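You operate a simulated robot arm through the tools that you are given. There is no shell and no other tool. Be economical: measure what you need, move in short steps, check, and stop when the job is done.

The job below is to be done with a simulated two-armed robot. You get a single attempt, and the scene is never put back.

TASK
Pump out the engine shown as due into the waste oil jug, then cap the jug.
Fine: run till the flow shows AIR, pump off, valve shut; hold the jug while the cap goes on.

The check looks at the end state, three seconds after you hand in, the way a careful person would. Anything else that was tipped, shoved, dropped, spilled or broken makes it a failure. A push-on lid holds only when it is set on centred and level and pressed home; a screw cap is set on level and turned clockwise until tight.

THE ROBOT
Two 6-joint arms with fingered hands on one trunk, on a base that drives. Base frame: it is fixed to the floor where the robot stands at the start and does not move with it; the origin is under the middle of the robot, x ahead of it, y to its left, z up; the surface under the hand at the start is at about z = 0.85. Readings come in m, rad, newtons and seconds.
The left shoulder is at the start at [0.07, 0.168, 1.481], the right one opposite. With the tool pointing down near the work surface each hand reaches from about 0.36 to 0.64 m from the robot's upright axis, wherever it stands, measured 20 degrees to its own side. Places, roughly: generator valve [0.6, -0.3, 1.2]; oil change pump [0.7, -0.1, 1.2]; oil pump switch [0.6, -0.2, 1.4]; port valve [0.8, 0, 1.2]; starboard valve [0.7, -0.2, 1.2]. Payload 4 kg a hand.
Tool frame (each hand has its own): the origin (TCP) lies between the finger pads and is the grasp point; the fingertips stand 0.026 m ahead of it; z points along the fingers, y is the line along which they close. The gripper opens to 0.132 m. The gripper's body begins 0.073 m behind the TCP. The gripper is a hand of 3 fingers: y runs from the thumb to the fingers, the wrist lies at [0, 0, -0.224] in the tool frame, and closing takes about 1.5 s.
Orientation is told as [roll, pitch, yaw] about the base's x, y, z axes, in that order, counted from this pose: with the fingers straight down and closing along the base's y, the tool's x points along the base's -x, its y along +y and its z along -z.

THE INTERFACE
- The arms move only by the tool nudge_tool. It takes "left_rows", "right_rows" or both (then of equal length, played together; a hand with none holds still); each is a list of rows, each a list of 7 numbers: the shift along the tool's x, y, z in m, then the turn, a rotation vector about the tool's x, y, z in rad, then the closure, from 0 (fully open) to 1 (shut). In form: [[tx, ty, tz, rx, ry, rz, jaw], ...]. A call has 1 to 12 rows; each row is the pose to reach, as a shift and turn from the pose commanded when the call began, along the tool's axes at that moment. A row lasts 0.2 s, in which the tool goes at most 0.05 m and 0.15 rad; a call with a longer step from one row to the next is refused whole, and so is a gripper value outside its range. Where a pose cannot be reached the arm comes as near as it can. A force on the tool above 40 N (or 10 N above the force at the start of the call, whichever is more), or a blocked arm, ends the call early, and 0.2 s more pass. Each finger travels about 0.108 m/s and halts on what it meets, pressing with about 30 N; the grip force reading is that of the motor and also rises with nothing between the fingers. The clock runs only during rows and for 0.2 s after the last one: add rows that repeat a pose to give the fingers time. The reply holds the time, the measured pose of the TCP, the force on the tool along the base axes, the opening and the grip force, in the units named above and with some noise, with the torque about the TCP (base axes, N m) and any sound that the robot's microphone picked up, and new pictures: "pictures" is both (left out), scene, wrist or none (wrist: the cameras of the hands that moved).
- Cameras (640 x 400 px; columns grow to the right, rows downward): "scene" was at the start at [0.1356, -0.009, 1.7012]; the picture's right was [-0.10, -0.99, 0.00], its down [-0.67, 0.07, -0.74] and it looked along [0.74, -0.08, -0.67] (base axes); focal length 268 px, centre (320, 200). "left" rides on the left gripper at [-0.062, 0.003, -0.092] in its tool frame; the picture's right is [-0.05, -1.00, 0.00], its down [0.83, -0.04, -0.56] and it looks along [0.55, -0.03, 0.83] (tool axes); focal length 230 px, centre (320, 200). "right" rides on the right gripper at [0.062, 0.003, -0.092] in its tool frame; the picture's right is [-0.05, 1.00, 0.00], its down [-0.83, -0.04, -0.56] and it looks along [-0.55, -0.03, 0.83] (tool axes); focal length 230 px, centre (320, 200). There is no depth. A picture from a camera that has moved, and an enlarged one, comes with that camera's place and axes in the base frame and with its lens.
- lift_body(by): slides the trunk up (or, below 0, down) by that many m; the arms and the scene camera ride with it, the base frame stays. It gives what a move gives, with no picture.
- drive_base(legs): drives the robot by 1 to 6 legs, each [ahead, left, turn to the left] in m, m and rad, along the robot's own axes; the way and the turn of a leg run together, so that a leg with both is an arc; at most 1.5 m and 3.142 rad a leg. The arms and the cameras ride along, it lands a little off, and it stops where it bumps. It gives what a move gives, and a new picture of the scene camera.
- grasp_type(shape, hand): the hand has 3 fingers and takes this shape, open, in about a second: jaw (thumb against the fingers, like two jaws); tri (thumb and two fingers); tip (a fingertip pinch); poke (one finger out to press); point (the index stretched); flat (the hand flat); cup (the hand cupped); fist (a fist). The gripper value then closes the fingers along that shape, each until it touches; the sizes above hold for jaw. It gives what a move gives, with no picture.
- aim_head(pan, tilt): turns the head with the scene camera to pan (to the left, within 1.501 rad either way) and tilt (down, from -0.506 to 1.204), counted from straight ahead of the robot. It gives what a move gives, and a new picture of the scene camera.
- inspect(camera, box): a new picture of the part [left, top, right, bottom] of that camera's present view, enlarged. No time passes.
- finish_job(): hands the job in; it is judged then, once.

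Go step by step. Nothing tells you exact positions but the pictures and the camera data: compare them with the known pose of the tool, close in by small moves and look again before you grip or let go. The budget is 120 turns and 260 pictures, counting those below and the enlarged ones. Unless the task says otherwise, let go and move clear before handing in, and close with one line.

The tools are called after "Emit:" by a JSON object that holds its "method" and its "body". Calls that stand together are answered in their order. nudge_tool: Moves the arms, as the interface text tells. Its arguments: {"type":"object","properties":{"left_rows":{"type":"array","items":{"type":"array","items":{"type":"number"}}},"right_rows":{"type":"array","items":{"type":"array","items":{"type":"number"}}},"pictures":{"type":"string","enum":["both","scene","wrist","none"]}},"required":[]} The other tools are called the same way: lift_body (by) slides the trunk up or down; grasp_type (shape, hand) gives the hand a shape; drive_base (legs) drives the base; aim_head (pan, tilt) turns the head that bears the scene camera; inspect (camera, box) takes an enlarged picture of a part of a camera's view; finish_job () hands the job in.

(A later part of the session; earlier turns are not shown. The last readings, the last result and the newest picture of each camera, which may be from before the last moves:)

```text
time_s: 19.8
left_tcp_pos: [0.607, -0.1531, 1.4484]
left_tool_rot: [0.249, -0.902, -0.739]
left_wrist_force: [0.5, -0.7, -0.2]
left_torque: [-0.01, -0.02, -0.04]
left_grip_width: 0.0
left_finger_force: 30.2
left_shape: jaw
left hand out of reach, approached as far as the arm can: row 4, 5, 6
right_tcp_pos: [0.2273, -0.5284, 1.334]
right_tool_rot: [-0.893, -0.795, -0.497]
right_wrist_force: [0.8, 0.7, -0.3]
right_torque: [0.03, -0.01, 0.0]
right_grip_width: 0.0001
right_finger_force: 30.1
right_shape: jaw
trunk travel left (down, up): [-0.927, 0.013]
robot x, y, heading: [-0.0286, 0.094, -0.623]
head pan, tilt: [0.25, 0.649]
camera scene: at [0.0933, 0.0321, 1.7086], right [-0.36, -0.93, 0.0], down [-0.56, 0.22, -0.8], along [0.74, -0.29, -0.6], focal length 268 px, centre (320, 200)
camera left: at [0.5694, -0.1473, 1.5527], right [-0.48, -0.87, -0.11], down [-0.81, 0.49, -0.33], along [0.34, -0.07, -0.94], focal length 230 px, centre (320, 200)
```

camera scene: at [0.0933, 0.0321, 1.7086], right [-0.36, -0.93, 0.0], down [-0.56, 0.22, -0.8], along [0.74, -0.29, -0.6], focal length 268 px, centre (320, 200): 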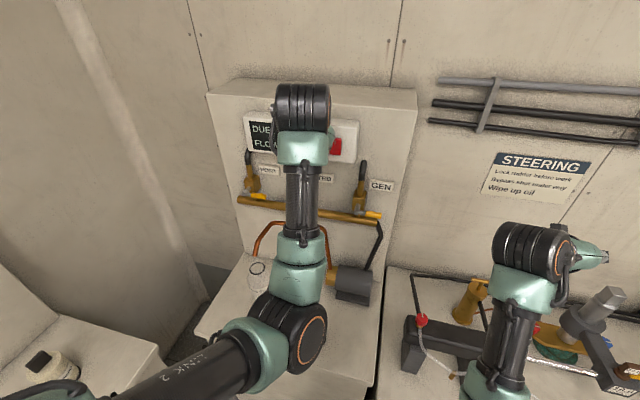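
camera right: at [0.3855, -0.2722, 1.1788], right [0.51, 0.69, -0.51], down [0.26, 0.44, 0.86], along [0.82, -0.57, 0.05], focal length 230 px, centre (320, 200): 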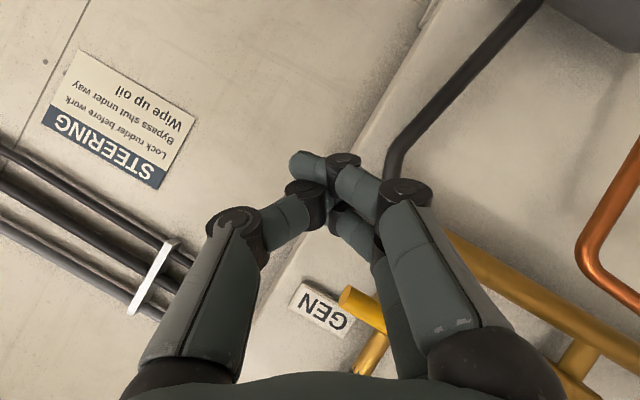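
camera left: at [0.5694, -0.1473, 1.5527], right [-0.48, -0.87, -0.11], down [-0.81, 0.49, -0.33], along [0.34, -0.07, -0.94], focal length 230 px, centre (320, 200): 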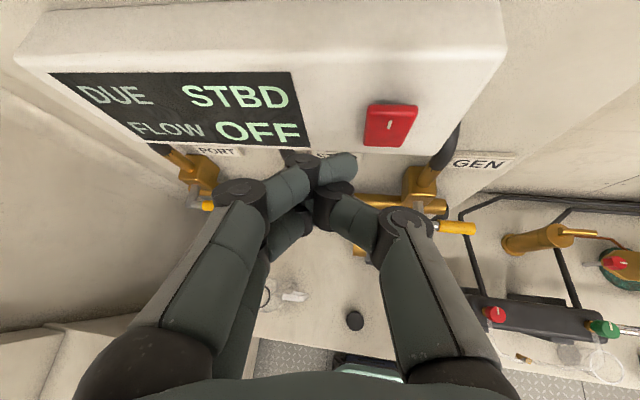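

Fingertips are level with the switch but about 4 cm left of it and at the arm's limit. I'll shift the base right 4 cm.

Emit:
{"method": "drive_base", "body": {"legs": [[0, -0.04, 0]]}}

Emit:
{"method": "inspect", "body": {"camera": "left", "box": [200, 60, 440, 240]}}

```text
time_s: 20.7
left_tcp_pos: [0.5918, -0.1765, 1.4513]
left_tool_rot: [0.234, -0.913, -0.727]
left_wrist_force: [0.2, 1.4, -0.7]
left_torque: [0.0, 0.05, -0.08]
left_grip_width: 0.0
left_finger_force: 30.0
left_shape: jaw
right_tcp_pos: [0.2105, -0.5502, 1.3357]
right_tool_rot: [-0.907, -0.795, -0.487]
right_wrist_force: [0.9, 0.9, -0.6]
right_torque: [-0.03, 0.01, -0.06]
right_grip_width: 0.0
right_finger_force: 29.8
right_shape: jaw
trunk travel left (down, up): [-0.927, 0.013]
robot x, y, heading: [-0.0528, 0.0629, -0.621]
head pan, tilt: [0.25, 0.649]
camera scene: at [0.0792, 0.0119, 1.7084], right [-0.36, -0.93, 0.01], down [-0.57, 0.21, -0.8], along [0.74, -0.29, -0.61], focal length 268 px, centre (320, 200)
```

scene: 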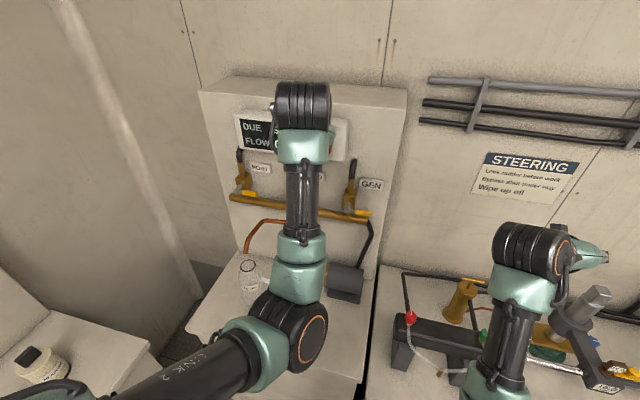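

```text
2.22 times, centred on (320, 150) of left
camera zoom: at [0.5535, -0.1683, 1.5553], right [-0.48, -0.87, -0.1], down [-0.81, 0.49, -0.33], along [0.34, -0.08, -0.94], focal length 511 px, centre (320, 311)
```

zoom: 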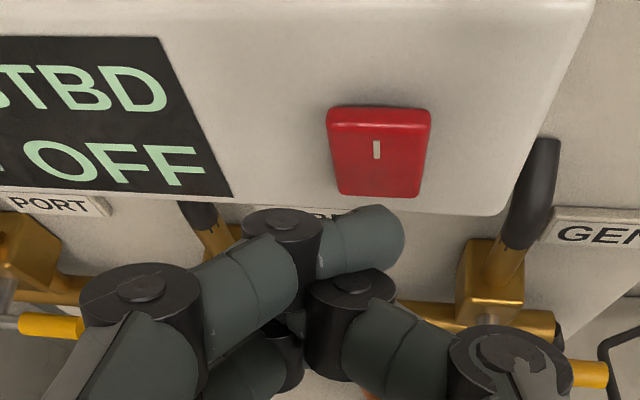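

Fingertips are about 4 cm short of the switch face and in line. I press forward slowly.

Emit:
{"method": "nudge_tool", "body": {"left_rows": [[-0.0067, -0.0085, 0.0069, 0, 0, 0, 1], [-0.0128, -0.0091, 0.0148, 0, 0, 0, 1], [-0.0189, -0.0097, 0.0227, 0, 0, 0, 1], [-0.025, -0.0104, 0.0306, 0, 0, 0, 1]]}}

```text
time_s: 21.7
left_tcp_pos: [0.6126, -0.218, 1.4523]
left_tool_rot: [0.249, -0.913, -0.741]
left_wrist_force: [0.1, 1.0, 0.2]
left_torque: [0.03, 0.01, 0.01]
left_grip_width: 0.0
left_finger_force: 29.8
left_shape: jaw
right_tcp_pos: [0.2035, -0.5604, 1.3328]
right_tool_rot: [-0.892, -0.796, -0.497]
right_wrist_force: [0.0, -0.2, -0.5]
right_torque: [0.0, -0.01, 0.03]
right_grip_width: 0.0
right_finger_force: 30.6
right_shape: jaw
trunk travel left (down, up): [-0.927, 0.013]
robot x, y, heading: [-0.0516, 0.0587, -0.623]
head pan, tilt: [0.25, 0.649]
camera scene: at [0.0708, -0.001, 1.7086], right [-0.36, -0.93, 0.0], down [-0.56, 0.22, -0.8], along [0.74, -0.29, -0.6], focal length 268 px, centre (320, 200)
camera left: at [0.5738, -0.2101, 1.557], right [-0.48, -0.87, -0.11], down [-0.8, 0.49, -0.33], along [0.34, -0.07, -0.94], focal length 230 px, centre (320, 200)
```

scene: 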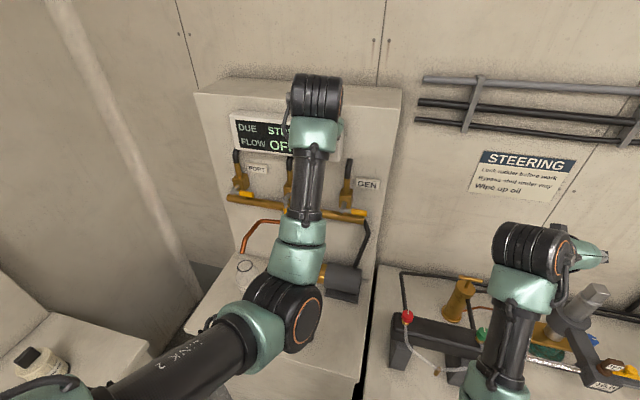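
left: 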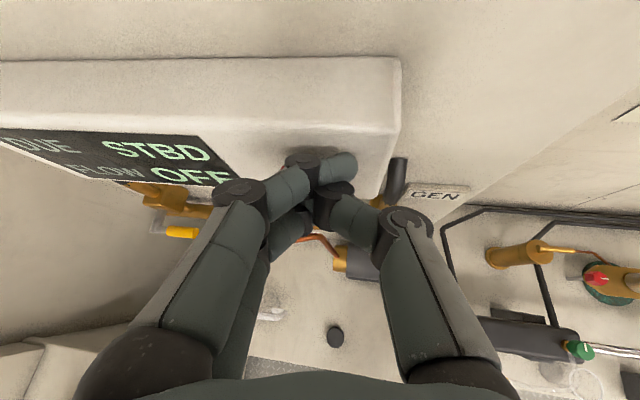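

Fingers are right in front of the switch. I press in further, a touch to the left.

Emit:
{"method": "nudge_tool", "body": {"left_rows": [[-0.0055, 0.0073, 0.009, 0, 0, 0, 1], [-0.0114, 0.0106, 0.0174, 0, 0, 0, 1], [-0.0175, 0.01, 0.0253, 0, 0, 0, 1]]}}

```text
time_s: 22.5
left_tcp_pos: [0.6321, -0.2093, 1.4551]
left_tool_rot: [0.247, -0.899, -0.733]
left_wrist_force: [-26.5, 20.4, 2.8]
left_torque: [0.03, 0.03, -0.65]
left_grip_width: 0.0
left_finger_force: 29.9
left_shape: jaw
right_tcp_pos: [0.1974, -0.5522, 1.3369]
right_tool_rot: [-0.895, -0.805, -0.491]
right_wrist_force: [0.7, 0.0, 0.0]
right_torque: [0.01, 0.02, -0.03]
right_grip_width: 0.0
right_finger_force: 29.7
right_shape: jaw
trunk travel left (down, up): [-0.927, 0.013]
robot x, y, heading: [-0.0541, 0.061, -0.613]
head pan, tilt: [0.25, 0.649]
stopped in row 3 (left hand): the force on the tool passed its limit at 43 N (the readings are from after the stop); the commanded pose is now the measured one
camera scene: at [0.0612, 0.0092, 1.7098], right [-0.36, -0.93, 0.0], down [-0.56, 0.21, -0.8], along [0.75, -0.29, -0.6], focal length 268 px, centre (320, 200)
camera left: at [0.5937, -0.2032, 1.5591], right [-0.48, -0.87, -0.11], down [-0.81, 0.49, -0.32], along [0.34, -0.07, -0.94], focal length 230 px, centre (320, 200)
```

scene: 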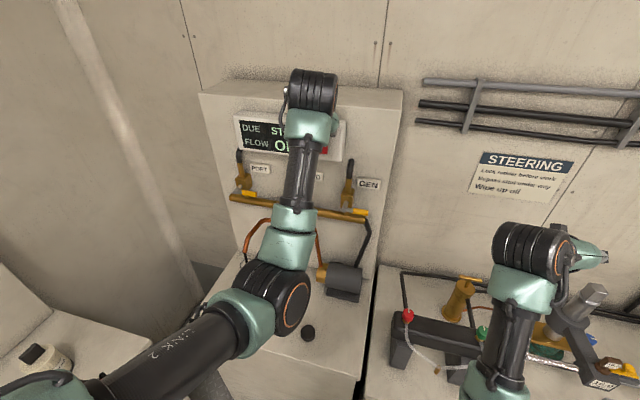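
left: 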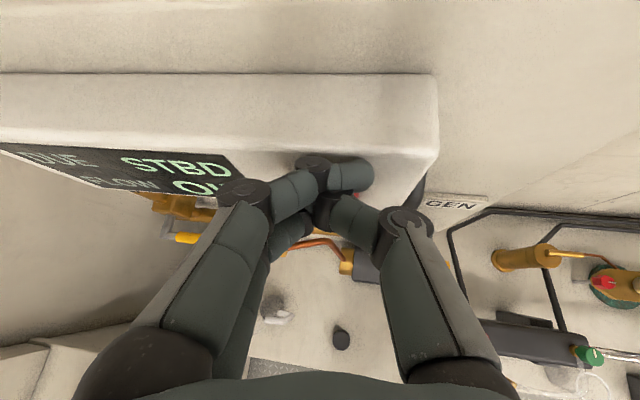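

I felt a firm contact at 43 N. I'll back off and check the display.

Emit:
{"method": "nudge_tool", "body": {"left_rows": [[0.012, 0.001, -0.016, 0, 0, 0, 1], [0.024, 0.002, -0.031, 0, 0, 0, 1]]}}

Emit:
{"method": "inspect", "body": {"camera": "left", "box": [60, 60, 460, 260]}}

```text
time_s: 23.1
left_tcp_pos: [0.6076, -0.195, 1.4496]
left_tool_rot: [0.245, -0.897, -0.735]
left_wrist_force: [-0.4, -0.4, 0.2]
left_torque: [0.02, 0.0, 0.03]
left_grip_width: 0.0
left_finger_force: 29.8
left_shape: jaw
right_tcp_pos: [0.2039, -0.5566, 1.334]
right_tool_rot: [-0.894, -0.797, -0.494]
right_wrist_force: [0.3, -0.1, -0.1]
right_torque: [0.02, -0.01, 0.02]
right_grip_width: 0.0001
right_finger_force: 29.9
right_shape: jaw
trunk travel left (down, up): [-0.927, 0.013]
robot x, y, heading: [-0.0546, 0.062, -0.62]
head pan, tilt: [0.25, 0.649]
camera scene: at [0.0694, 0.003, 1.7089], right [-0.36, -0.93, 0.0], down [-0.56, 0.22, -0.8], along [0.74, -0.29, -0.6], focal length 268 px, centre (320, 200)
camera left: at [0.569, -0.1881, 1.5544], right [-0.48, -0.87, -0.11], down [-0.81, 0.49, -0.32], along [0.33, -0.07, -0.94], focal length 230 px, centre (320, 200)
```

scene: 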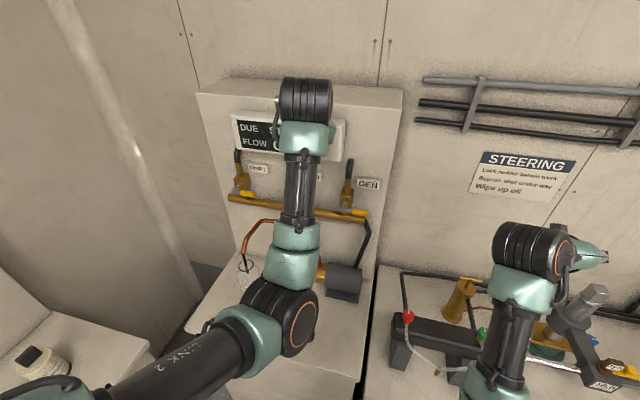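
left: 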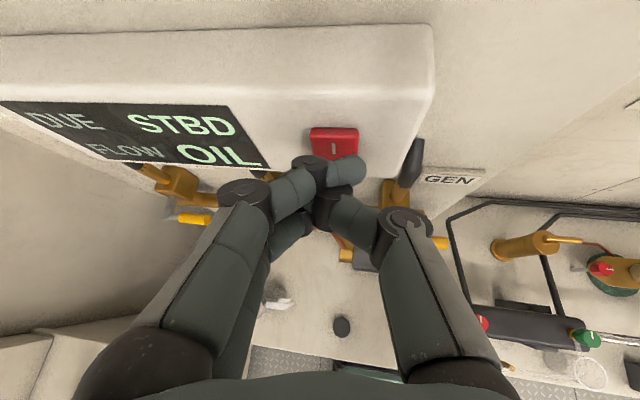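

```text
1.60 times, centred on (260, 160) of left
camera zoom: at [0.569, -0.1881, 1.5544], right [-0.48, -0.87, -0.11], down [-0.81, 0.49, -0.32], along [0.33, -0.07, -0.94], focal length 368 px, centre (416, 264)
```

zoom: 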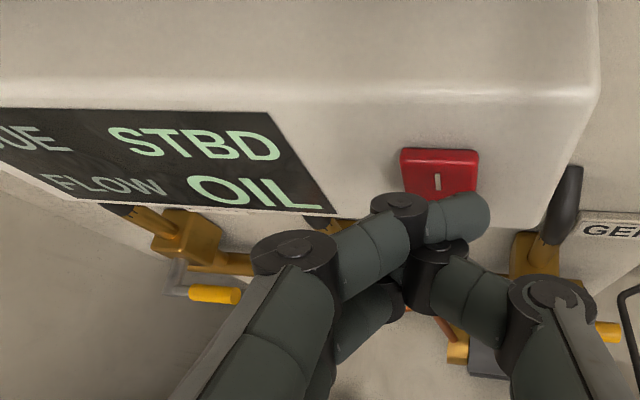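

FLOW shows OIL, so the pump is running. I check that the stream is falling into the jug.

Emit:
{"method": "inspect", "body": {"camera": "scene", "box": [190, 200, 310, 320]}}

Emit:
{"method": "nudge_tool", "body": {"left_rows": [[0, 0, 0, 0, 0, 0, 1], [0, 0, 0, 0, 0, 0, 1], [0, 0, 0, 0, 0, 0, 1], [0, 0, 0, 0, 0, 0, 1], [0, 0, 0, 0, 0, 0, 1], [0, 0, 0, 0, 0, 0, 1]]}}

```text
3.33 times, centred on (250, 260) of scene
camera zoom: at [0.0694, 0.003, 1.7089], right [-0.36, -0.93, 0.0], down [-0.56, 0.22, -0.8], along [0.74, -0.29, -0.6], focal length 892 px, centre (553, 0)
```

zoom: 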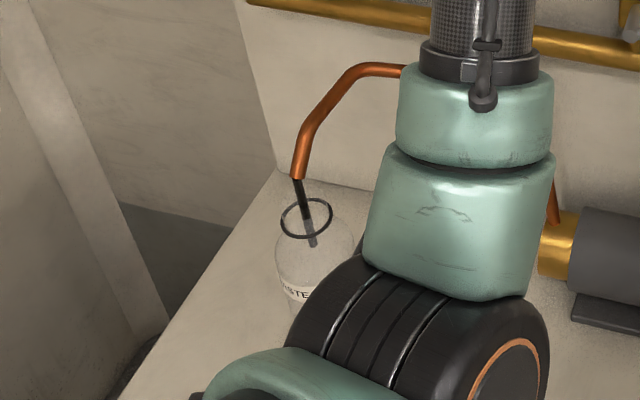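

```text
time_s: 24.5
left_tcp_pos: [0.6084, -0.1945, 1.4498]
left_tool_rot: [0.247, -0.896, -0.734]
left_wrist_force: [0.1, -0.2, 0.0]
left_torque: [-0.01, 0.0, 0.0]
left_grip_width: 0.0002
left_finger_force: 30.1
left_shape: jaw
right_tcp_pos: [0.2051, -0.557, 1.3334]
right_tool_rot: [-0.894, -0.797, -0.493]
right_wrist_force: [-0.6, 0.2, 0.1]
right_torque: [-0.01, 0.01, 0.0]
right_grip_width: 0.0
right_finger_force: 29.7
right_shape: jaw
trunk travel left (down, up): [-0.927, 0.013]
robot x, y, heading: [-0.0528, 0.0607, -0.616]
head pan, tilt: [0.25, 0.649]
camera scene: at [0.0704, 0.0025, 1.7087], right [-0.36, -0.93, 0.0], down [-0.56, 0.22, -0.8], along [0.74, -0.29, -0.6], focal length 268 px, centre (320, 200)
camera left: at [0.5701, -0.1884, 1.5539], right [-0.48, -0.87, -0.11], down [-0.81, 0.49, -0.32], along [0.33, -0.06, -0.94], focal length 230 px, centre (320, 200)
```

scene: 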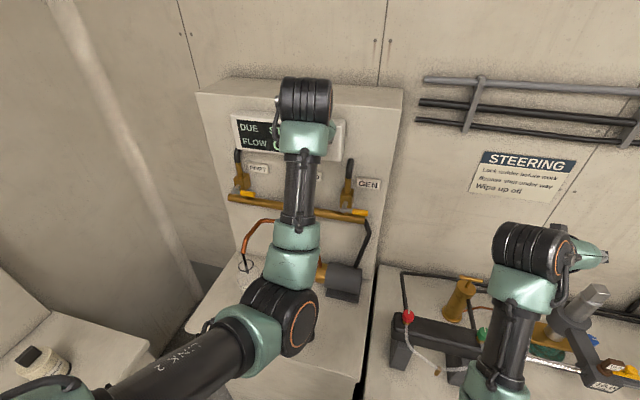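
left: 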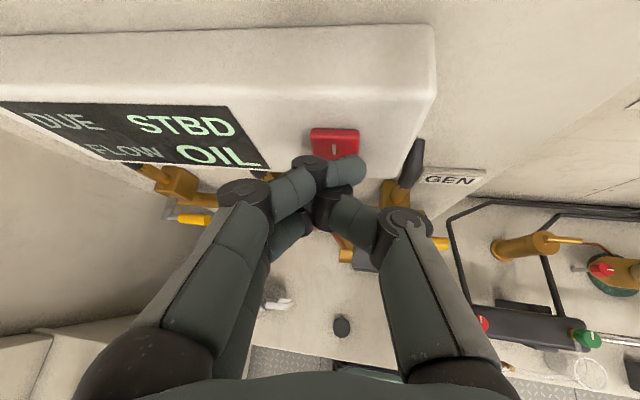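

The oil stream falls through the mouth. I wait, watching the display.

Emit:
{"method": "nudge_tool", "body": {"left_rows": [[0, 0, 0, 0, 0, 0, 1], [0, 0, 0, 0, 0, 0, 1], [0, 0, 0, 0, 0, 0, 1], [0, 0, 0, 0, 0, 0, 1], [0, 0, 0, 0, 0, 0, 1], [0, 0, 0, 0, 0, 0, 1], [0, 0, 0, 0, 0, 0, 1], [0, 0, 0, 0, 0, 0, 1], [0, 0, 0, 0, 0, 0, 1], [0, 0, 0, 0, 0, 0, 1], [0, 0, 0, 0, 0, 0, 1], [0, 0, 0, 0, 0, 0, 1]], "pictures": "wrist"}}

Emit:
{"method": "inspect", "body": {"camera": "scene", "box": [190, 200, 310, 320]}}

```text
time_s: 27.1
left_tcp_pos: [0.6087, -0.1949, 1.4487]
left_tool_rot: [0.247, -0.896, -0.736]
left_wrist_force: [-0.2, -0.2, -0.2]
left_torque: [-0.04, 0.01, -0.01]
left_grip_width: 0.0
left_finger_force: 30.3
left_shape: jaw
right_tcp_pos: [0.2054, -0.5578, 1.3328]
right_tool_rot: [-0.893, -0.796, -0.494]
right_wrist_force: [0.8, -0.2, -0.1]
right_torque: [0.01, -0.01, -0.01]
right_grip_width: 0.0001
right_finger_force: 29.6
right_shape: jaw
trunk travel left (down, up): [-0.927, 0.013]
robot x, y, heading: [-0.0533, 0.0608, -0.618]
head pan, tilt: [0.25, 0.649]
camera left: at [0.5707, -0.1889, 1.5535], right [-0.48, -0.87, -0.11], down [-0.81, 0.49, -0.32], along [0.33, -0.06, -0.94], focal length 230 px, centre (320, 200)
```

left: 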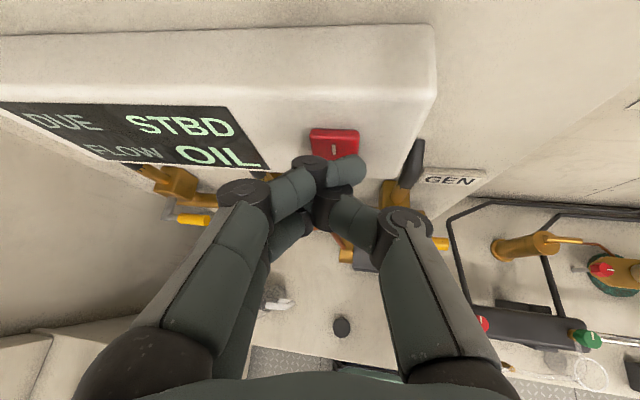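

```text
3.33 times, centred on (250, 260) of scene
camera zoom: at [0.0711, 0.002, 1.7086], right [-0.36, -0.93, 0.0], down [-0.56, 0.22, -0.8], along [0.74, -0.29, -0.6], focal length 892 px, centre (553, 0)
```

zoom: 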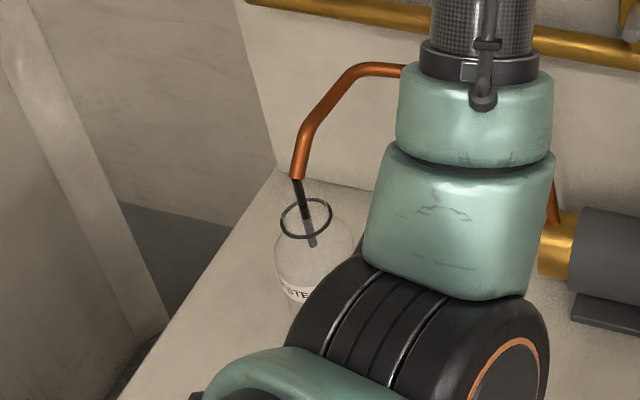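

Emit:
{"method": "nudge_tool", "body": {"left_rows": [[0, 0, 0, 0, 0, 0, 1], [0, 0, 0, 0, 0, 0, 1], [0, 0, 0, 0, 0, 0, 1], [0, 0, 0, 0, 0, 0, 1], [0, 0, 0, 0, 0, 0, 1], [0, 0, 0, 0, 0, 0, 1], [0, 0, 0, 0, 0, 0, 1], [0, 0, 0, 0, 0, 0, 1], [0, 0, 0, 0, 0, 0, 1], [0, 0, 0, 0, 0, 0, 1], [0, 0, 0, 0, 0, 0, 1], [0, 0, 0, 0, 0, 0, 1]], "pictures": "wrist"}}

```text
time_s: 29.7
left_tcp_pos: [0.6097, -0.1948, 1.449]
left_tool_rot: [0.245, -0.895, -0.733]
left_wrist_force: [-0.3, -0.2, 0.4]
left_torque: [0.02, 0.03, 0.02]
left_grip_width: 0.0001
left_finger_force: 29.9
left_shape: jaw
right_tcp_pos: [0.2053, -0.5574, 1.3324]
right_tool_rot: [-0.892, -0.796, -0.494]
right_wrist_force: [-1.0, -0.5, 0.2]
right_torque: [0.03, 0.02, 0.0]
right_grip_width: 0.0002
right_finger_force: 30.0
right_shape: jaw
trunk travel left (down, up): [-0.927, 0.013]
robot x, y, heading: [-0.0525, 0.062, -0.615]
head pan, tilt: [0.25, 0.649]
camera left: at [0.5707, -0.1889, 1.5535], right [-0.48, -0.87, -0.11], down [-0.81, 0.49, -0.32], along [0.33, -0.06, -0.94], focal length 230 px, centre (320, 200)
```

left: 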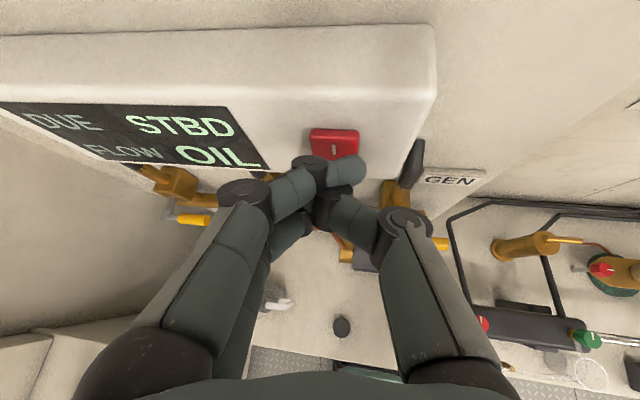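

Still OIL, so I keep waiting.

Emit:
{"method": "nudge_tool", "body": {"left_rows": [[0, 0, 0, 0, 0, 0, 1], [0, 0, 0, 0, 0, 0, 1], [0, 0, 0, 0, 0, 0, 1], [0, 0, 0, 0, 0, 0, 1], [0, 0, 0, 0, 0, 0, 1], [0, 0, 0, 0, 0, 0, 1], [0, 0, 0, 0, 0, 0, 1], [0, 0, 0, 0, 0, 0, 1], [0, 0, 0, 0, 0, 0, 1], [0, 0, 0, 0, 0, 0, 1], [0, 0, 0, 0, 0, 0, 1], [0, 0, 0, 0, 0, 0, 1]], "pictures": "wrist"}}

Emit:
{"method": "inspect", "body": {"camera": "scene", "box": [190, 200, 310, 320]}}

```text
time_s: 32.3
left_tcp_pos: [0.608, -0.1957, 1.4481]
left_tool_rot: [0.247, -0.895, -0.734]
left_wrist_force: [-0.3, 0.1, -1.4]
left_torque: [0.0, -0.03, 0.03]
left_grip_width: 0.0
left_finger_force: 29.5
left_shape: jaw
right_tcp_pos: [0.205, -0.5572, 1.3337]
right_tool_rot: [-0.893, -0.797, -0.493]
right_wrist_force: [-0.4, -0.3, -0.1]
right_torque: [0.01, 0.03, -0.02]
right_grip_width: 0.0
right_finger_force: 30.2
right_shape: jaw
trunk travel left (down, up): [-0.927, 0.013]
robot x, y, heading: [-0.054, 0.0656, -0.621]
head pan, tilt: [0.25, 0.649]
camera left: at [0.5707, -0.1889, 1.5535], right [-0.48, -0.87, -0.11], down [-0.81, 0.49, -0.32], along [0.33, -0.06, -0.94], focal length 230 px, centre (320, 200)
```

left: 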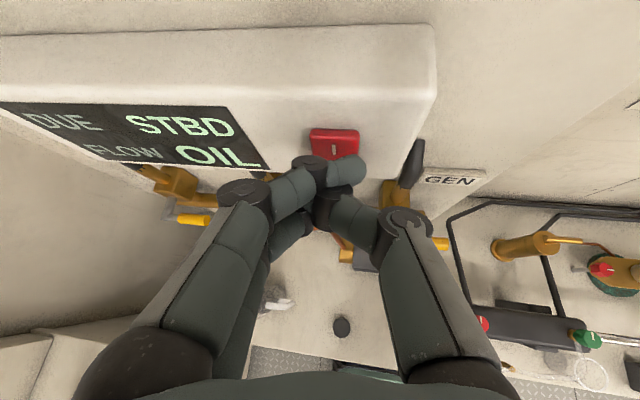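

```text
3.33 times, centred on (250, 260) of scene
camera zoom: at [0.0711, 0.002, 1.7086], right [-0.36, -0.93, 0.0], down [-0.56, 0.22, -0.8], along [0.74, -0.29, -0.6], focal length 892 px, centre (553, 0)
```

zoom: 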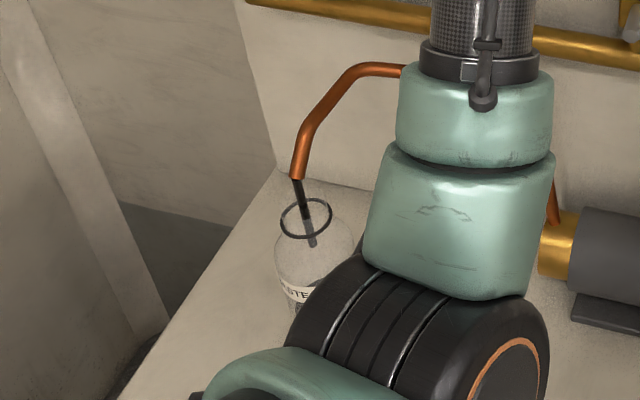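

Emit:
{"method": "nudge_tool", "body": {"left_rows": [[0, 0, 0, 0, 0, 0, 1], [0, 0, 0, 0, 0, 0, 1], [0, 0, 0, 0, 0, 0, 1], [0, 0, 0, 0, 0, 0, 1], [0, 0, 0, 0, 0, 0, 1], [0, 0, 0, 0, 0, 0, 1], [0, 0, 0, 0, 0, 0, 1], [0, 0, 0, 0, 0, 0, 1], [0, 0, 0, 0, 0, 0, 1], [0, 0, 0, 0, 0, 0, 1], [0, 0, 0, 0, 0, 0, 1], [0, 0, 0, 0, 0, 0, 1]], "pictures": "none"}}

Emit:
{"method": "nudge_tool", "body": {"left_rows": [[0, 0, 0, 0, 0, 0, 1], [0, 0, 0, 0, 0, 0, 1], [0, 0, 0, 0, 0, 0, 1], [0, 0, 0, 0, 0, 0, 1], [0, 0, 0, 0, 0, 0, 1], [0, 0, 0, 0, 0, 0, 1], [0, 0, 0, 0, 0, 0, 1], [0, 0, 0, 0, 0, 0, 1], [0, 0, 0, 0, 0, 0, 1], [0, 0, 0, 0, 0, 0, 1], [0, 0, 0, 0, 0, 0, 1], [0, 0, 0, 0, 0, 0, 1]], "pictures": "wrist"}}

```text
time_s: 34.9
left_tcp_pos: [0.6081, -0.1948, 1.4481]
left_tool_rot: [0.245, -0.895, -0.734]
left_wrist_force: [-0.3, 0.6, -0.2]
left_torque: [0.02, 0.01, 0.0]
left_grip_width: 0.0
left_finger_force: 29.6
left_shape: jaw
right_tcp_pos: [0.2053, -0.5576, 1.3328]
right_tool_rot: [-0.893, -0.798, -0.494]
right_wrist_force: [0.3, 1.2, 0.0]
right_torque: [-0.01, -0.01, 0.01]
right_grip_width: 0.0
right_finger_force: 29.5
right_shape: jaw
trunk travel left (down, up): [-0.927, 0.013]
robot x, y, heading: [-0.0532, 0.062, -0.617]
head pan, tilt: [0.25, 0.649]
```

```text
time_s: 37.5
left_tcp_pos: [0.6077, -0.1964, 1.4491]
left_tool_rot: [0.246, -0.896, -0.735]
left_wrist_force: [-0.4, 0.1, -0.2]
left_torque: [0.02, 0.0, -0.01]
left_grip_width: 0.0
left_finger_force: 30.3
left_shape: jaw
right_tcp_pos: [0.2057, -0.558, 1.3328]
right_tool_rot: [-0.894, -0.796, -0.494]
right_wrist_force: [0.1, 0.2, -0.1]
right_torque: [0.01, 0.0, 0.05]
right_grip_width: 0.0
right_finger_force: 30.4
right_shape: jaw
trunk travel left (down, up): [-0.927, 0.013]
robot x, y, heading: [-0.0532, 0.0595, -0.619]
head pan, tilt: [0.25, 0.649]
camera left: at [0.5707, -0.1889, 1.5535], right [-0.48, -0.87, -0.11], down [-0.81, 0.49, -0.32], along [0.33, -0.06, -0.94], focal length 230 px, centre (320, 200)
```

left: 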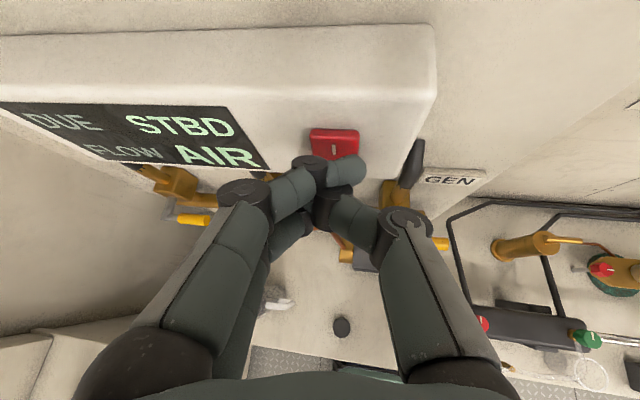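

FLOW shows AIR, so I press the switch again to stop the pump and back off.

Emit:
{"method": "nudge_tool", "body": {"left_rows": [[-0.008, -0.001, 0.011, 0, 0, 0, 1], [-0.016, -0.002, 0.021, 0, 0, 0, 1], [-0.022, -0.002, 0.028, 0, 0, 0, 1], [-0.028, -0.003, 0.036, 0, 0, 0, 1]], "pictures": "none"}}

Emit:
{"method": "nudge_tool", "body": {"left_rows": [[0.012, 0.001, -0.016, 0, 0, 0, 1], [0.024, 0.002, -0.031, 0, 0, 0, 1]], "pictures": "wrist"}}

```text
time_s: 38.4
left_tcp_pos: [0.6326, -0.2087, 1.4492]
left_tool_rot: [0.246, -0.885, -0.729]
left_wrist_force: [-23.6, 21.7, 1.8]
left_torque: [0.02, 0.05, -0.52]
left_grip_width: 0.0001
left_finger_force: 30.1
left_shape: jaw
right_tcp_pos: [0.1981, -0.551, 1.3367]
right_tool_rot: [-0.895, -0.804, -0.492]
right_wrist_force: [0.5, -0.2, -0.6]
right_torque: [0.01, 0.04, -0.01]
right_grip_width: 0.0
right_finger_force: 30.2
right_shape: jaw
trunk travel left (down, up): [-0.927, 0.013]
robot x, y, heading: [-0.0578, 0.0628, -0.62]
head pan, tilt: [0.25, 0.649]
stopped in row 4 (left hand): the force on the tool passed its limit at 45 N (the readings are from after the stop); the commanded pose is now the measured one
```

```text
time_s: 39.0
left_tcp_pos: [0.6074, -0.1955, 1.4472]
left_tool_rot: [0.247, -0.881, -0.733]
left_wrist_force: [-0.4, 0.0, 0.3]
left_torque: [0.0, -0.03, -0.04]
left_grip_width: 0.0002
left_finger_force: 29.7
left_shape: jaw
right_tcp_pos: [0.2041, -0.5561, 1.3342]
right_tool_rot: [-0.895, -0.798, -0.494]
right_wrist_force: [-0.1, -0.1, 0.9]
right_torque: [0.01, -0.01, -0.01]
right_grip_width: 0.0001
right_finger_force: 29.8
right_shape: jaw
trunk travel left (down, up): [-0.927, 0.013]
robot x, y, heading: [-0.0533, 0.0619, -0.613]
head pan, tilt: [0.25, 0.649]
camera left: at [0.5702, -0.1892, 1.5511], right [-0.48, -0.87, -0.11], down [-0.81, 0.49, -0.3], along [0.32, -0.05, -0.95], focal length 230 px, centre (320, 200)
```

left: 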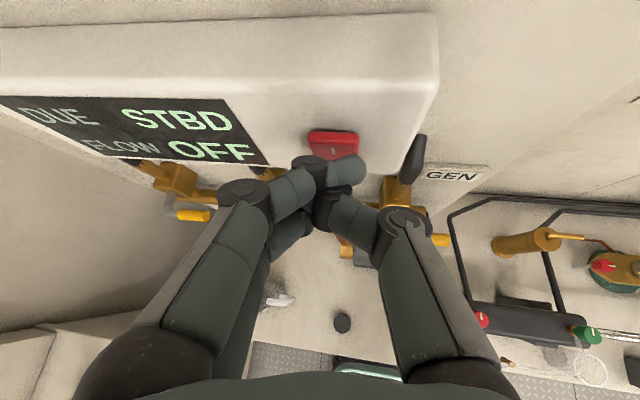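

Pump is off. Now to shut the valve: the lever hangs down, so I take the fingers round to its left side, keeping clear of the copper pipe.

Emit:
{"method": "nudge_tool", "body": {"left_rows": [[0.023, 0.025, 0.016, 0, 0, 0, 1], [0.046, 0.05, 0.031, 0, 0, 0, 1], [0.068, 0.074, 0.047, 0, 0, 0, 1], [0.091, 0.099, 0.063, 0, 0, 0, 1], [0.114, 0.124, 0.0785, 0, 0, 0, 1], [0.144, 0.118, 0.102, 0, 0, 0, 1]]}}

```text
time_s: 40.4
left_tcp_pos: [0.6727, -0.0658, 1.2871]
left_tool_rot: [0.246, -0.884, -0.732]
left_wrist_force: [-0.6, -0.7, 0.6]
left_torque: [0.01, 0.02, 0.04]
left_grip_width: 0.0001
left_finger_force: 30.5
left_shape: jaw
right_tcp_pos: [0.2038, -0.5577, 1.3333]
right_tool_rot: [-0.894, -0.799, -0.493]
right_wrist_force: [-0.6, 0.0, -0.3]
right_torque: [0.01, -0.03, 0.01]
right_grip_width: 0.0
right_finger_force: 29.7
right_shape: jaw
trunk travel left (down, up): [-0.927, 0.013]
robot x, y, heading: [-0.0501, 0.0654, -0.611]
head pan, tilt: [0.25, 0.649]
camera scene: at [0.0695, 0.0027, 1.7088], right [-0.36, -0.93, 0.0], down [-0.56, 0.22, -0.8], along [0.74, -0.29, -0.6], focal length 268 px, centre (320, 200)
camera left: at [0.6365, -0.0592, 1.3929], right [-0.48, -0.87, -0.11], down [-0.81, 0.49, -0.31], along [0.32, -0.06, -0.95], focal length 230 px, centre (320, 200)
```

scene: 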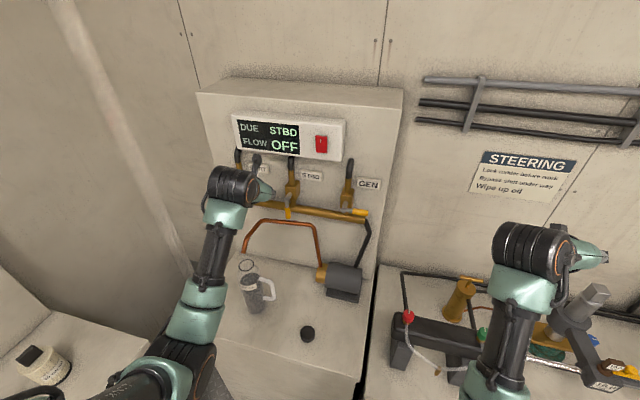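
left: 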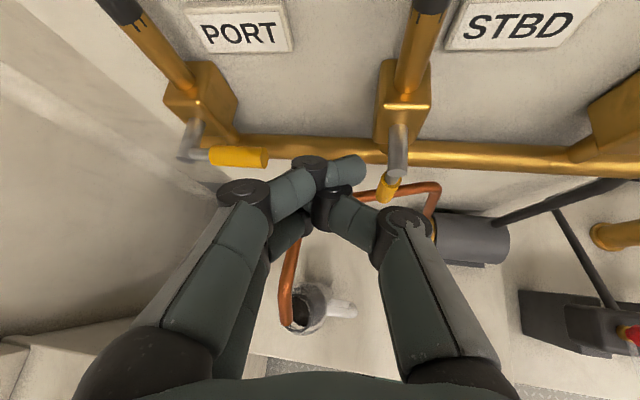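

Fingers are left of the STBD lever, between it and the PORT handle. I dip in beside it and start pushing right.

Emit:
{"method": "nudge_tool", "body": {"left_rows": [[0.009, -0.005, 0.028, 0, 0, 0, 1], [0.0179, -0.0207, 0.0567, 0, 0, 0, 1], [0.0238, -0.0359, 0.0599, 0, 0, 0, 1], [0.028, -0.052, 0.062, 0, 0, 0, 1]]}}

```text
time_s: 41.4
left_tcp_pos: [0.6793, -0.1156, 1.2202]
left_tool_rot: [0.24, -0.878, -0.725]
left_wrist_force: [2.9, 6.5, -2.5]
left_torque: [-0.01, 0.05, 0.1]
left_grip_width: 0.0
left_finger_force: 29.7
left_shape: jaw
right_tcp_pos: [0.2089, -0.5548, 1.3337]
right_tool_rot: [-0.898, -0.796, -0.491]
right_wrist_force: [-0.4, -0.1, -0.1]
right_torque: [0.01, 0.02, -0.01]
right_grip_width: 0.0002
right_finger_force: 30.1
right_shape: jaw
trunk travel left (down, up): [-0.927, 0.013]
robot x, y, heading: [-0.0561, 0.0639, -0.622]
head pan, tilt: [0.25, 0.649]
camera scene: at [0.0737, 0.0058, 1.7084], right [-0.36, -0.93, 0.0], down [-0.57, 0.22, -0.8], along [0.74, -0.29, -0.61], focal length 268 px, centre (320, 200)
camera left: at [0.6436, -0.1094, 1.3242], right [-0.48, -0.87, -0.11], down [-0.82, 0.49, -0.3], along [0.32, -0.05, -0.95], focal length 230 px, centre (320, 200)
```

scene: 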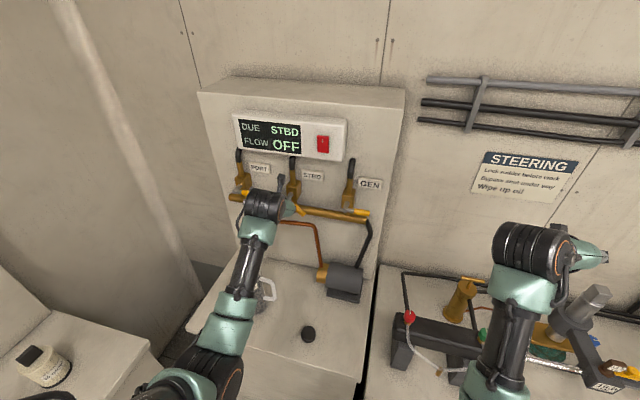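
left: 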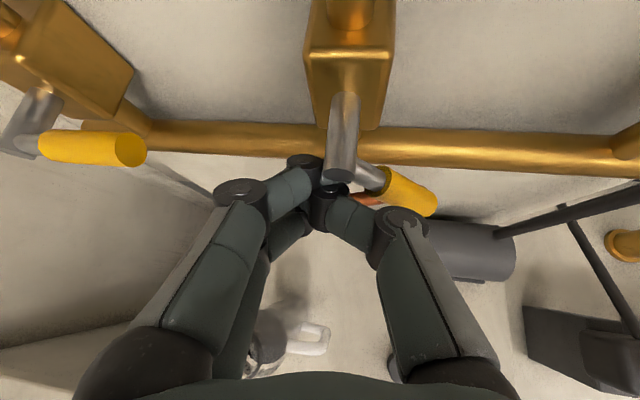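

The lever is turning back toward the right. I continue right and up along the arc.

Emit:
{"method": "nudge_tool", "body": {"left_rows": [[0.0022, -0.0254, -0.001, 0, 0, 0, 1], [-0.007, -0.0435, -0.0104, 0, 0, 0, 1], [-0.0195, -0.056, -0.022, 0, 0, 0, 1]]}}

```text
time_s: 42.0
left_tcp_pos: [0.6637, -0.1305, 1.2104]
left_tool_rot: [0.259, -0.858, -0.723]
left_wrist_force: [2.1, 16.2, -11.4]
left_torque: [-0.42, 0.2, 0.19]
left_grip_width: 0.0
left_finger_force: 30.2
left_shape: jaw
right_tcp_pos: [0.2135, -0.5512, 1.334]
right_tool_rot: [-0.9, -0.796, -0.482]
right_wrist_force: [0.5, -1.0, -0.2]
right_torque: [0.0, -0.02, 0.03]
right_grip_width: 0.0003
right_finger_force: 29.6
right_shape: jaw
trunk travel left (down, up): [-0.927, 0.013]
robot x, y, heading: [-0.0546, 0.0639, -0.608]
head pan, tilt: [0.25, 0.649]
stopped in row 2 (left hand): the force on the tool passed its limit at 44 N (the readings are from after the stop); the commanded pose is now the measured one
camera scene: at [0.0767, 0.0089, 1.7083], right [-0.35, -0.94, 0.0], down [-0.57, 0.21, -0.8], along [0.74, -0.28, -0.61], focal length 268 px, centre (320, 200)
camera left: at [0.6285, -0.1276, 1.3165], right [-0.47, -0.87, -0.13], down [-0.83, 0.48, -0.28], along [0.31, -0.03, -0.95], focal length 230 px, centre (320, 200)
```

scene: 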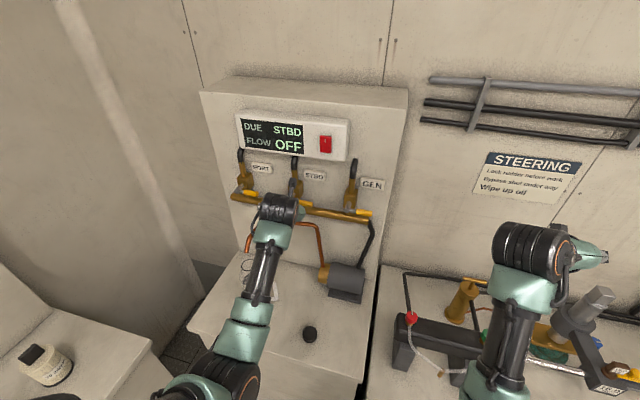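
left: 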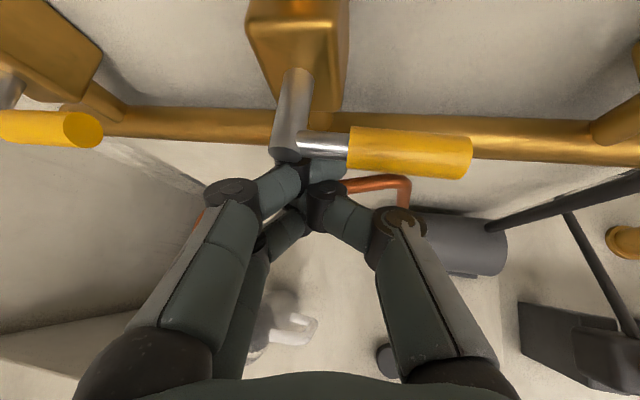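

The lever is back across the pipe and hit its stop: shut. I ease off and back out, then check.

Emit:
{"method": "nudge_tool", "body": {"left_rows": [[0.0077, -0.0016, 0.0062, 0, 0, 0, 1], [0.0253, -0.0188, -0.0201, 0, 0, 0, 1], [0.0297, -0.0254, -0.0434, 0, 0, 0, 1]], "pictures": "wrist"}}

Emit:
{"method": "drive_base", "body": {"legs": [[-0.15, 0, 0]]}}

Emit:
{"method": "inspect", "body": {"camera": "scene", "box": [210, 80, 390, 280]}}

```text
time_s: 42.8
left_tcp_pos: [0.6074, -0.1277, 1.2319]
left_tool_rot: [0.312, -0.889, -0.76]
left_wrist_force: [-0.6, -0.5, -0.5]
left_torque: [0.03, -0.02, -0.02]
left_grip_width: 0.0
left_finger_force: 30.2
left_shape: jaw
right_tcp_pos: [0.2057, -0.5554, 1.3339]
right_tool_rot: [-0.893, -0.799, -0.492]
right_wrist_force: [0.4, -0.4, -0.9]
right_torque: [0.01, -0.06, 0.04]
right_grip_width: 0.0
right_finger_force: 30.0
right_shape: jaw
trunk travel left (down, up): [-0.927, 0.013]
robot x, y, heading: [-0.0584, 0.0689, -0.612]
head pan, tilt: [0.25, 0.649]
camera left: at [0.5682, -0.1245, 1.3352], right [-0.46, -0.88, -0.15], down [-0.81, 0.48, -0.32], along [0.35, -0.02, -0.94], focal length 230 px, centre (320, 200)
```

left: 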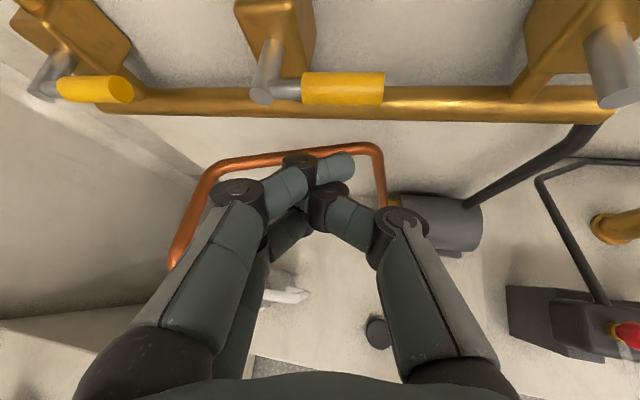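

```text
time_s: 44.1
left_tcp_pos: [0.4916, -0.0406, 1.2252]
left_tool_rot: [0.308, -0.879, -0.757]
left_wrist_force: [0.1, -0.8, -0.4]
left_torque: [-0.03, 0.0, 0.0]
left_grip_width: 0.0
left_finger_force: 30.1
left_shape: jaw
right_tcp_pos: [0.0881, -0.4719, 1.3325]
right_tool_rot: [-0.893, -0.794, -0.49]
right_wrist_force: [0.2, -0.8, 0.8]
right_torque: [0.0, 0.01, -0.03]
right_grip_width: 0.0002
right_finger_force: 30.8
right_shape: jaw
trunk travel left (down, up): [-0.927, 0.013]
robot x, y, heading: [-0.1753, 0.1477, -0.611]
head pan, tilt: [0.25, 0.649]
camera scene: at [-0.0474, 0.0867, 1.7082], right [-0.36, -0.93, 0.0], down [-0.57, 0.22, -0.79], along [0.74, -0.28, -0.61], focal length 268 px, centre (320, 200)
```

scene: 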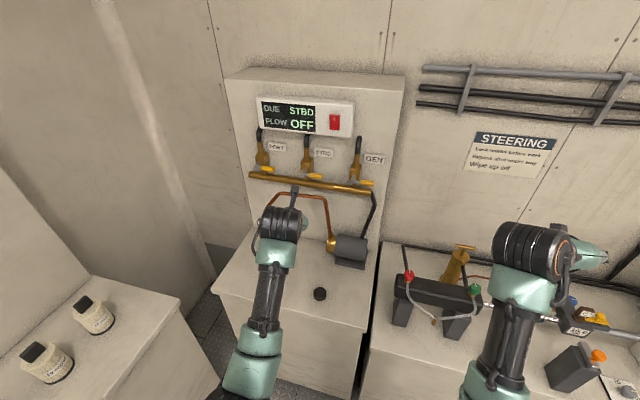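

```text
2.00 times, centred on (300, 180) of scene
camera zoom: at [-0.0474, 0.0867, 1.7082], right [-0.36, -0.93, 0.0], down [-0.57, 0.22, -0.79], along [0.74, -0.28, -0.61], focal length 535 px, centre (360, 240)
```

zoom: 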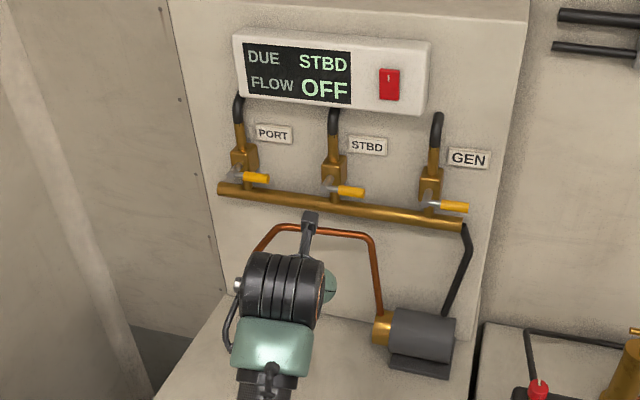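

All three levers are parallel again, pump off, display OFF. Now the jug: I'll look at the cap closely and move the left arm out of the line of sight.

Emit:
{"method": "inspect", "body": {"camera": "scene", "box": [280, 260, 360, 320]}}

Emit:
{"method": "drive_base", "body": {"legs": [[0, -0.2, 0]]}}

```text
6.67 times, centred on (320, 290) of scene
camera zoom: at [-0.0474, 0.0867, 1.7082], right [-0.36, -0.93, 0.0], down [-0.57, 0.22, -0.79], along [0.74, -0.28, -0.61], focal length 1784 px, centre (320, -400)
```

zoom: 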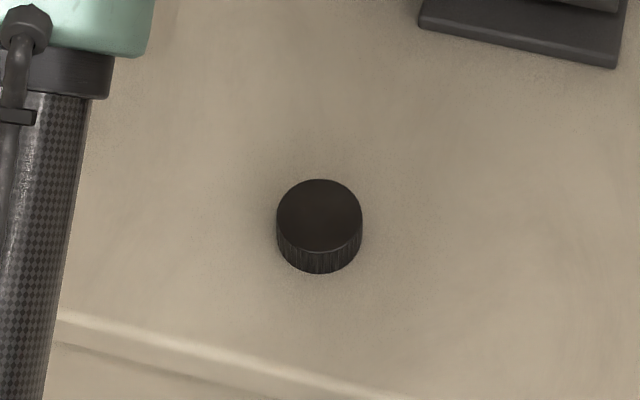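

```text
time_s: 45.7
left_tcp_pos: [0.3733, -0.2017, 1.2269]
left_tool_rot: [0.307, -0.883, -0.758]
left_wrist_force: [0.2, 0.7, 0.4]
left_torque: [0.01, -0.01, -0.03]
left_grip_width: 0.0
left_finger_force: 29.7
left_shape: jaw
right_tcp_pos: [-0.0297, -0.6318, 1.335]
right_tool_rot: [-0.898, -0.795, -0.489]
right_wrist_force: [-0.4, -0.1, 0.3]
right_torque: [-0.01, 0.03, 0.0]
right_grip_width: 0.0001
right_finger_force: 29.6
right_shape: jaw
trunk travel left (down, up): [-0.927, 0.013]
robot x, y, heading: [-0.2919, -0.0158, -0.614]
head pan, tilt: [0.25, 0.649]
camera scene: at [-0.1647, -0.0717, 1.7086], right [-0.36, -0.93, 0.0], down [-0.57, 0.21, -0.8], along [0.74, -0.29, -0.61], focal length 268 px, centre (320, 200)
```

scene: 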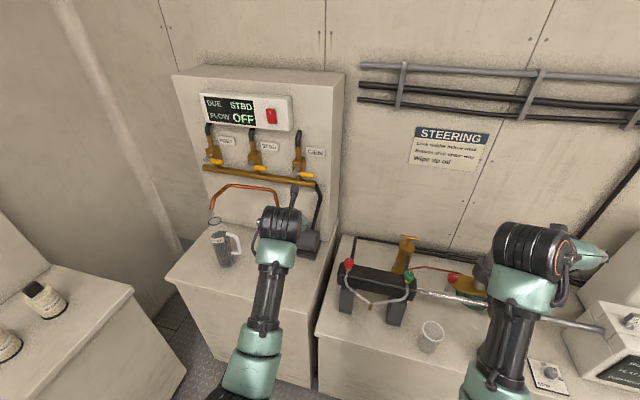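

Emit:
{"method": "inspect", "body": {"camera": "scene", "box": [190, 170, 310, 280]}}

```text
3.64 times, centred on (250, 225) of scene
camera zoom: at [-0.1647, -0.0717, 1.7086], right [-0.36, -0.93, 0.0], down [-0.57, 0.21, -0.8], along [0.74, -0.29, -0.61], focal length 973 px, centre (574, 109)
```

zoom: 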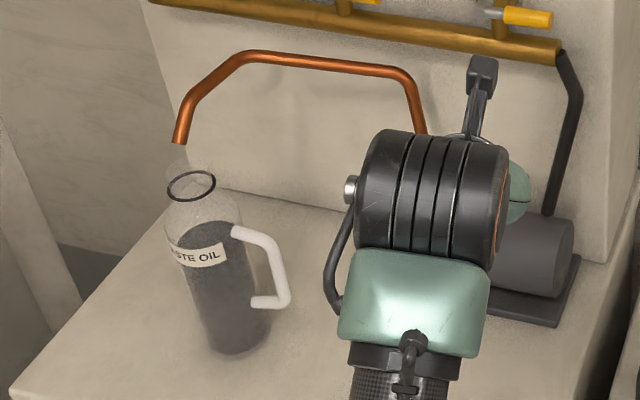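

The cap is knurled, so a screw cap about 4.5 cm wide; the jug stands at about (0.63, 0.02) with a clear neck and the handle pointing to the robot's right. I'll turn the left hand to approach the jug from its left-front (handle then lies beyond the thumb) and open it.

Emit:
{"method": "nudge_tool", "body": {"left_rows": [[0.02, -0.008, 0.002, 0.114, -0.005, 0.061, 0.8], [0.039, -0.016, 0.005, 0.228, -0.01, 0.123, 0.6], [0.059, -0.024, 0.007, 0.342, -0.015, 0.184, 0.4], [0.079, -0.032, 0.009, 0.457, -0.019, 0.245, 0.2], [0.098, -0.039, 0.012, 0.571, -0.024, 0.306, 0], [0.118, -0.047, 0.014, 0.685, -0.029, 0.368, 0], [0.138, -0.055, 0.0165, 0.799, -0.034, 0.429, 0]]}}

```text
time_s: 47.3
left_tcp_pos: [0.2947, -0.1952, 1.1014]
left_tool_rot: [0.004, -0.847, -1.413]
left_wrist_force: [0.0, -0.5, -0.4]
left_torque: [0.01, -0.04, 0.01]
left_grip_width: 0.1318
left_finger_force: 0.0
left_shape: jaw
right_tcp_pos: [-0.0323, -0.6352, 1.3329]
right_tool_rot: [-0.894, -0.796, -0.489]
right_wrist_force: [0.5, -0.1, 0.2]
right_torque: [-0.02, -0.02, -0.02]
right_grip_width: 0.0001
right_finger_force: 30.4
right_shape: jaw
trunk travel left (down, up): [-0.927, 0.013]
robot x, y, heading: [-0.2932, -0.0138, -0.611]
head pan, tilt: [0.25, 0.649]
camera scene: at [-0.1672, -0.0763, 1.7086], right [-0.36, -0.93, 0.0], down [-0.56, 0.22, -0.8], along [0.74, -0.28, -0.6], focal length 268 px, centre (320, 200)
camera left: at [0.2922, -0.1671, 1.2073], right [-0.98, -0.19, 0.04], down [-0.2, 0.95, -0.26], along [0.01, -0.26, -0.97], focal length 230 px, centre (320, 200)
```

scene: 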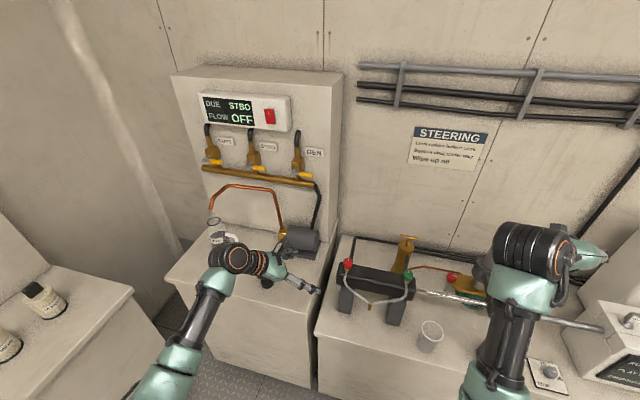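
left: 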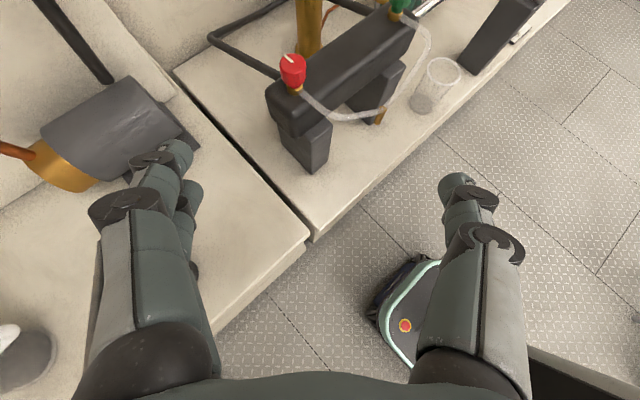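

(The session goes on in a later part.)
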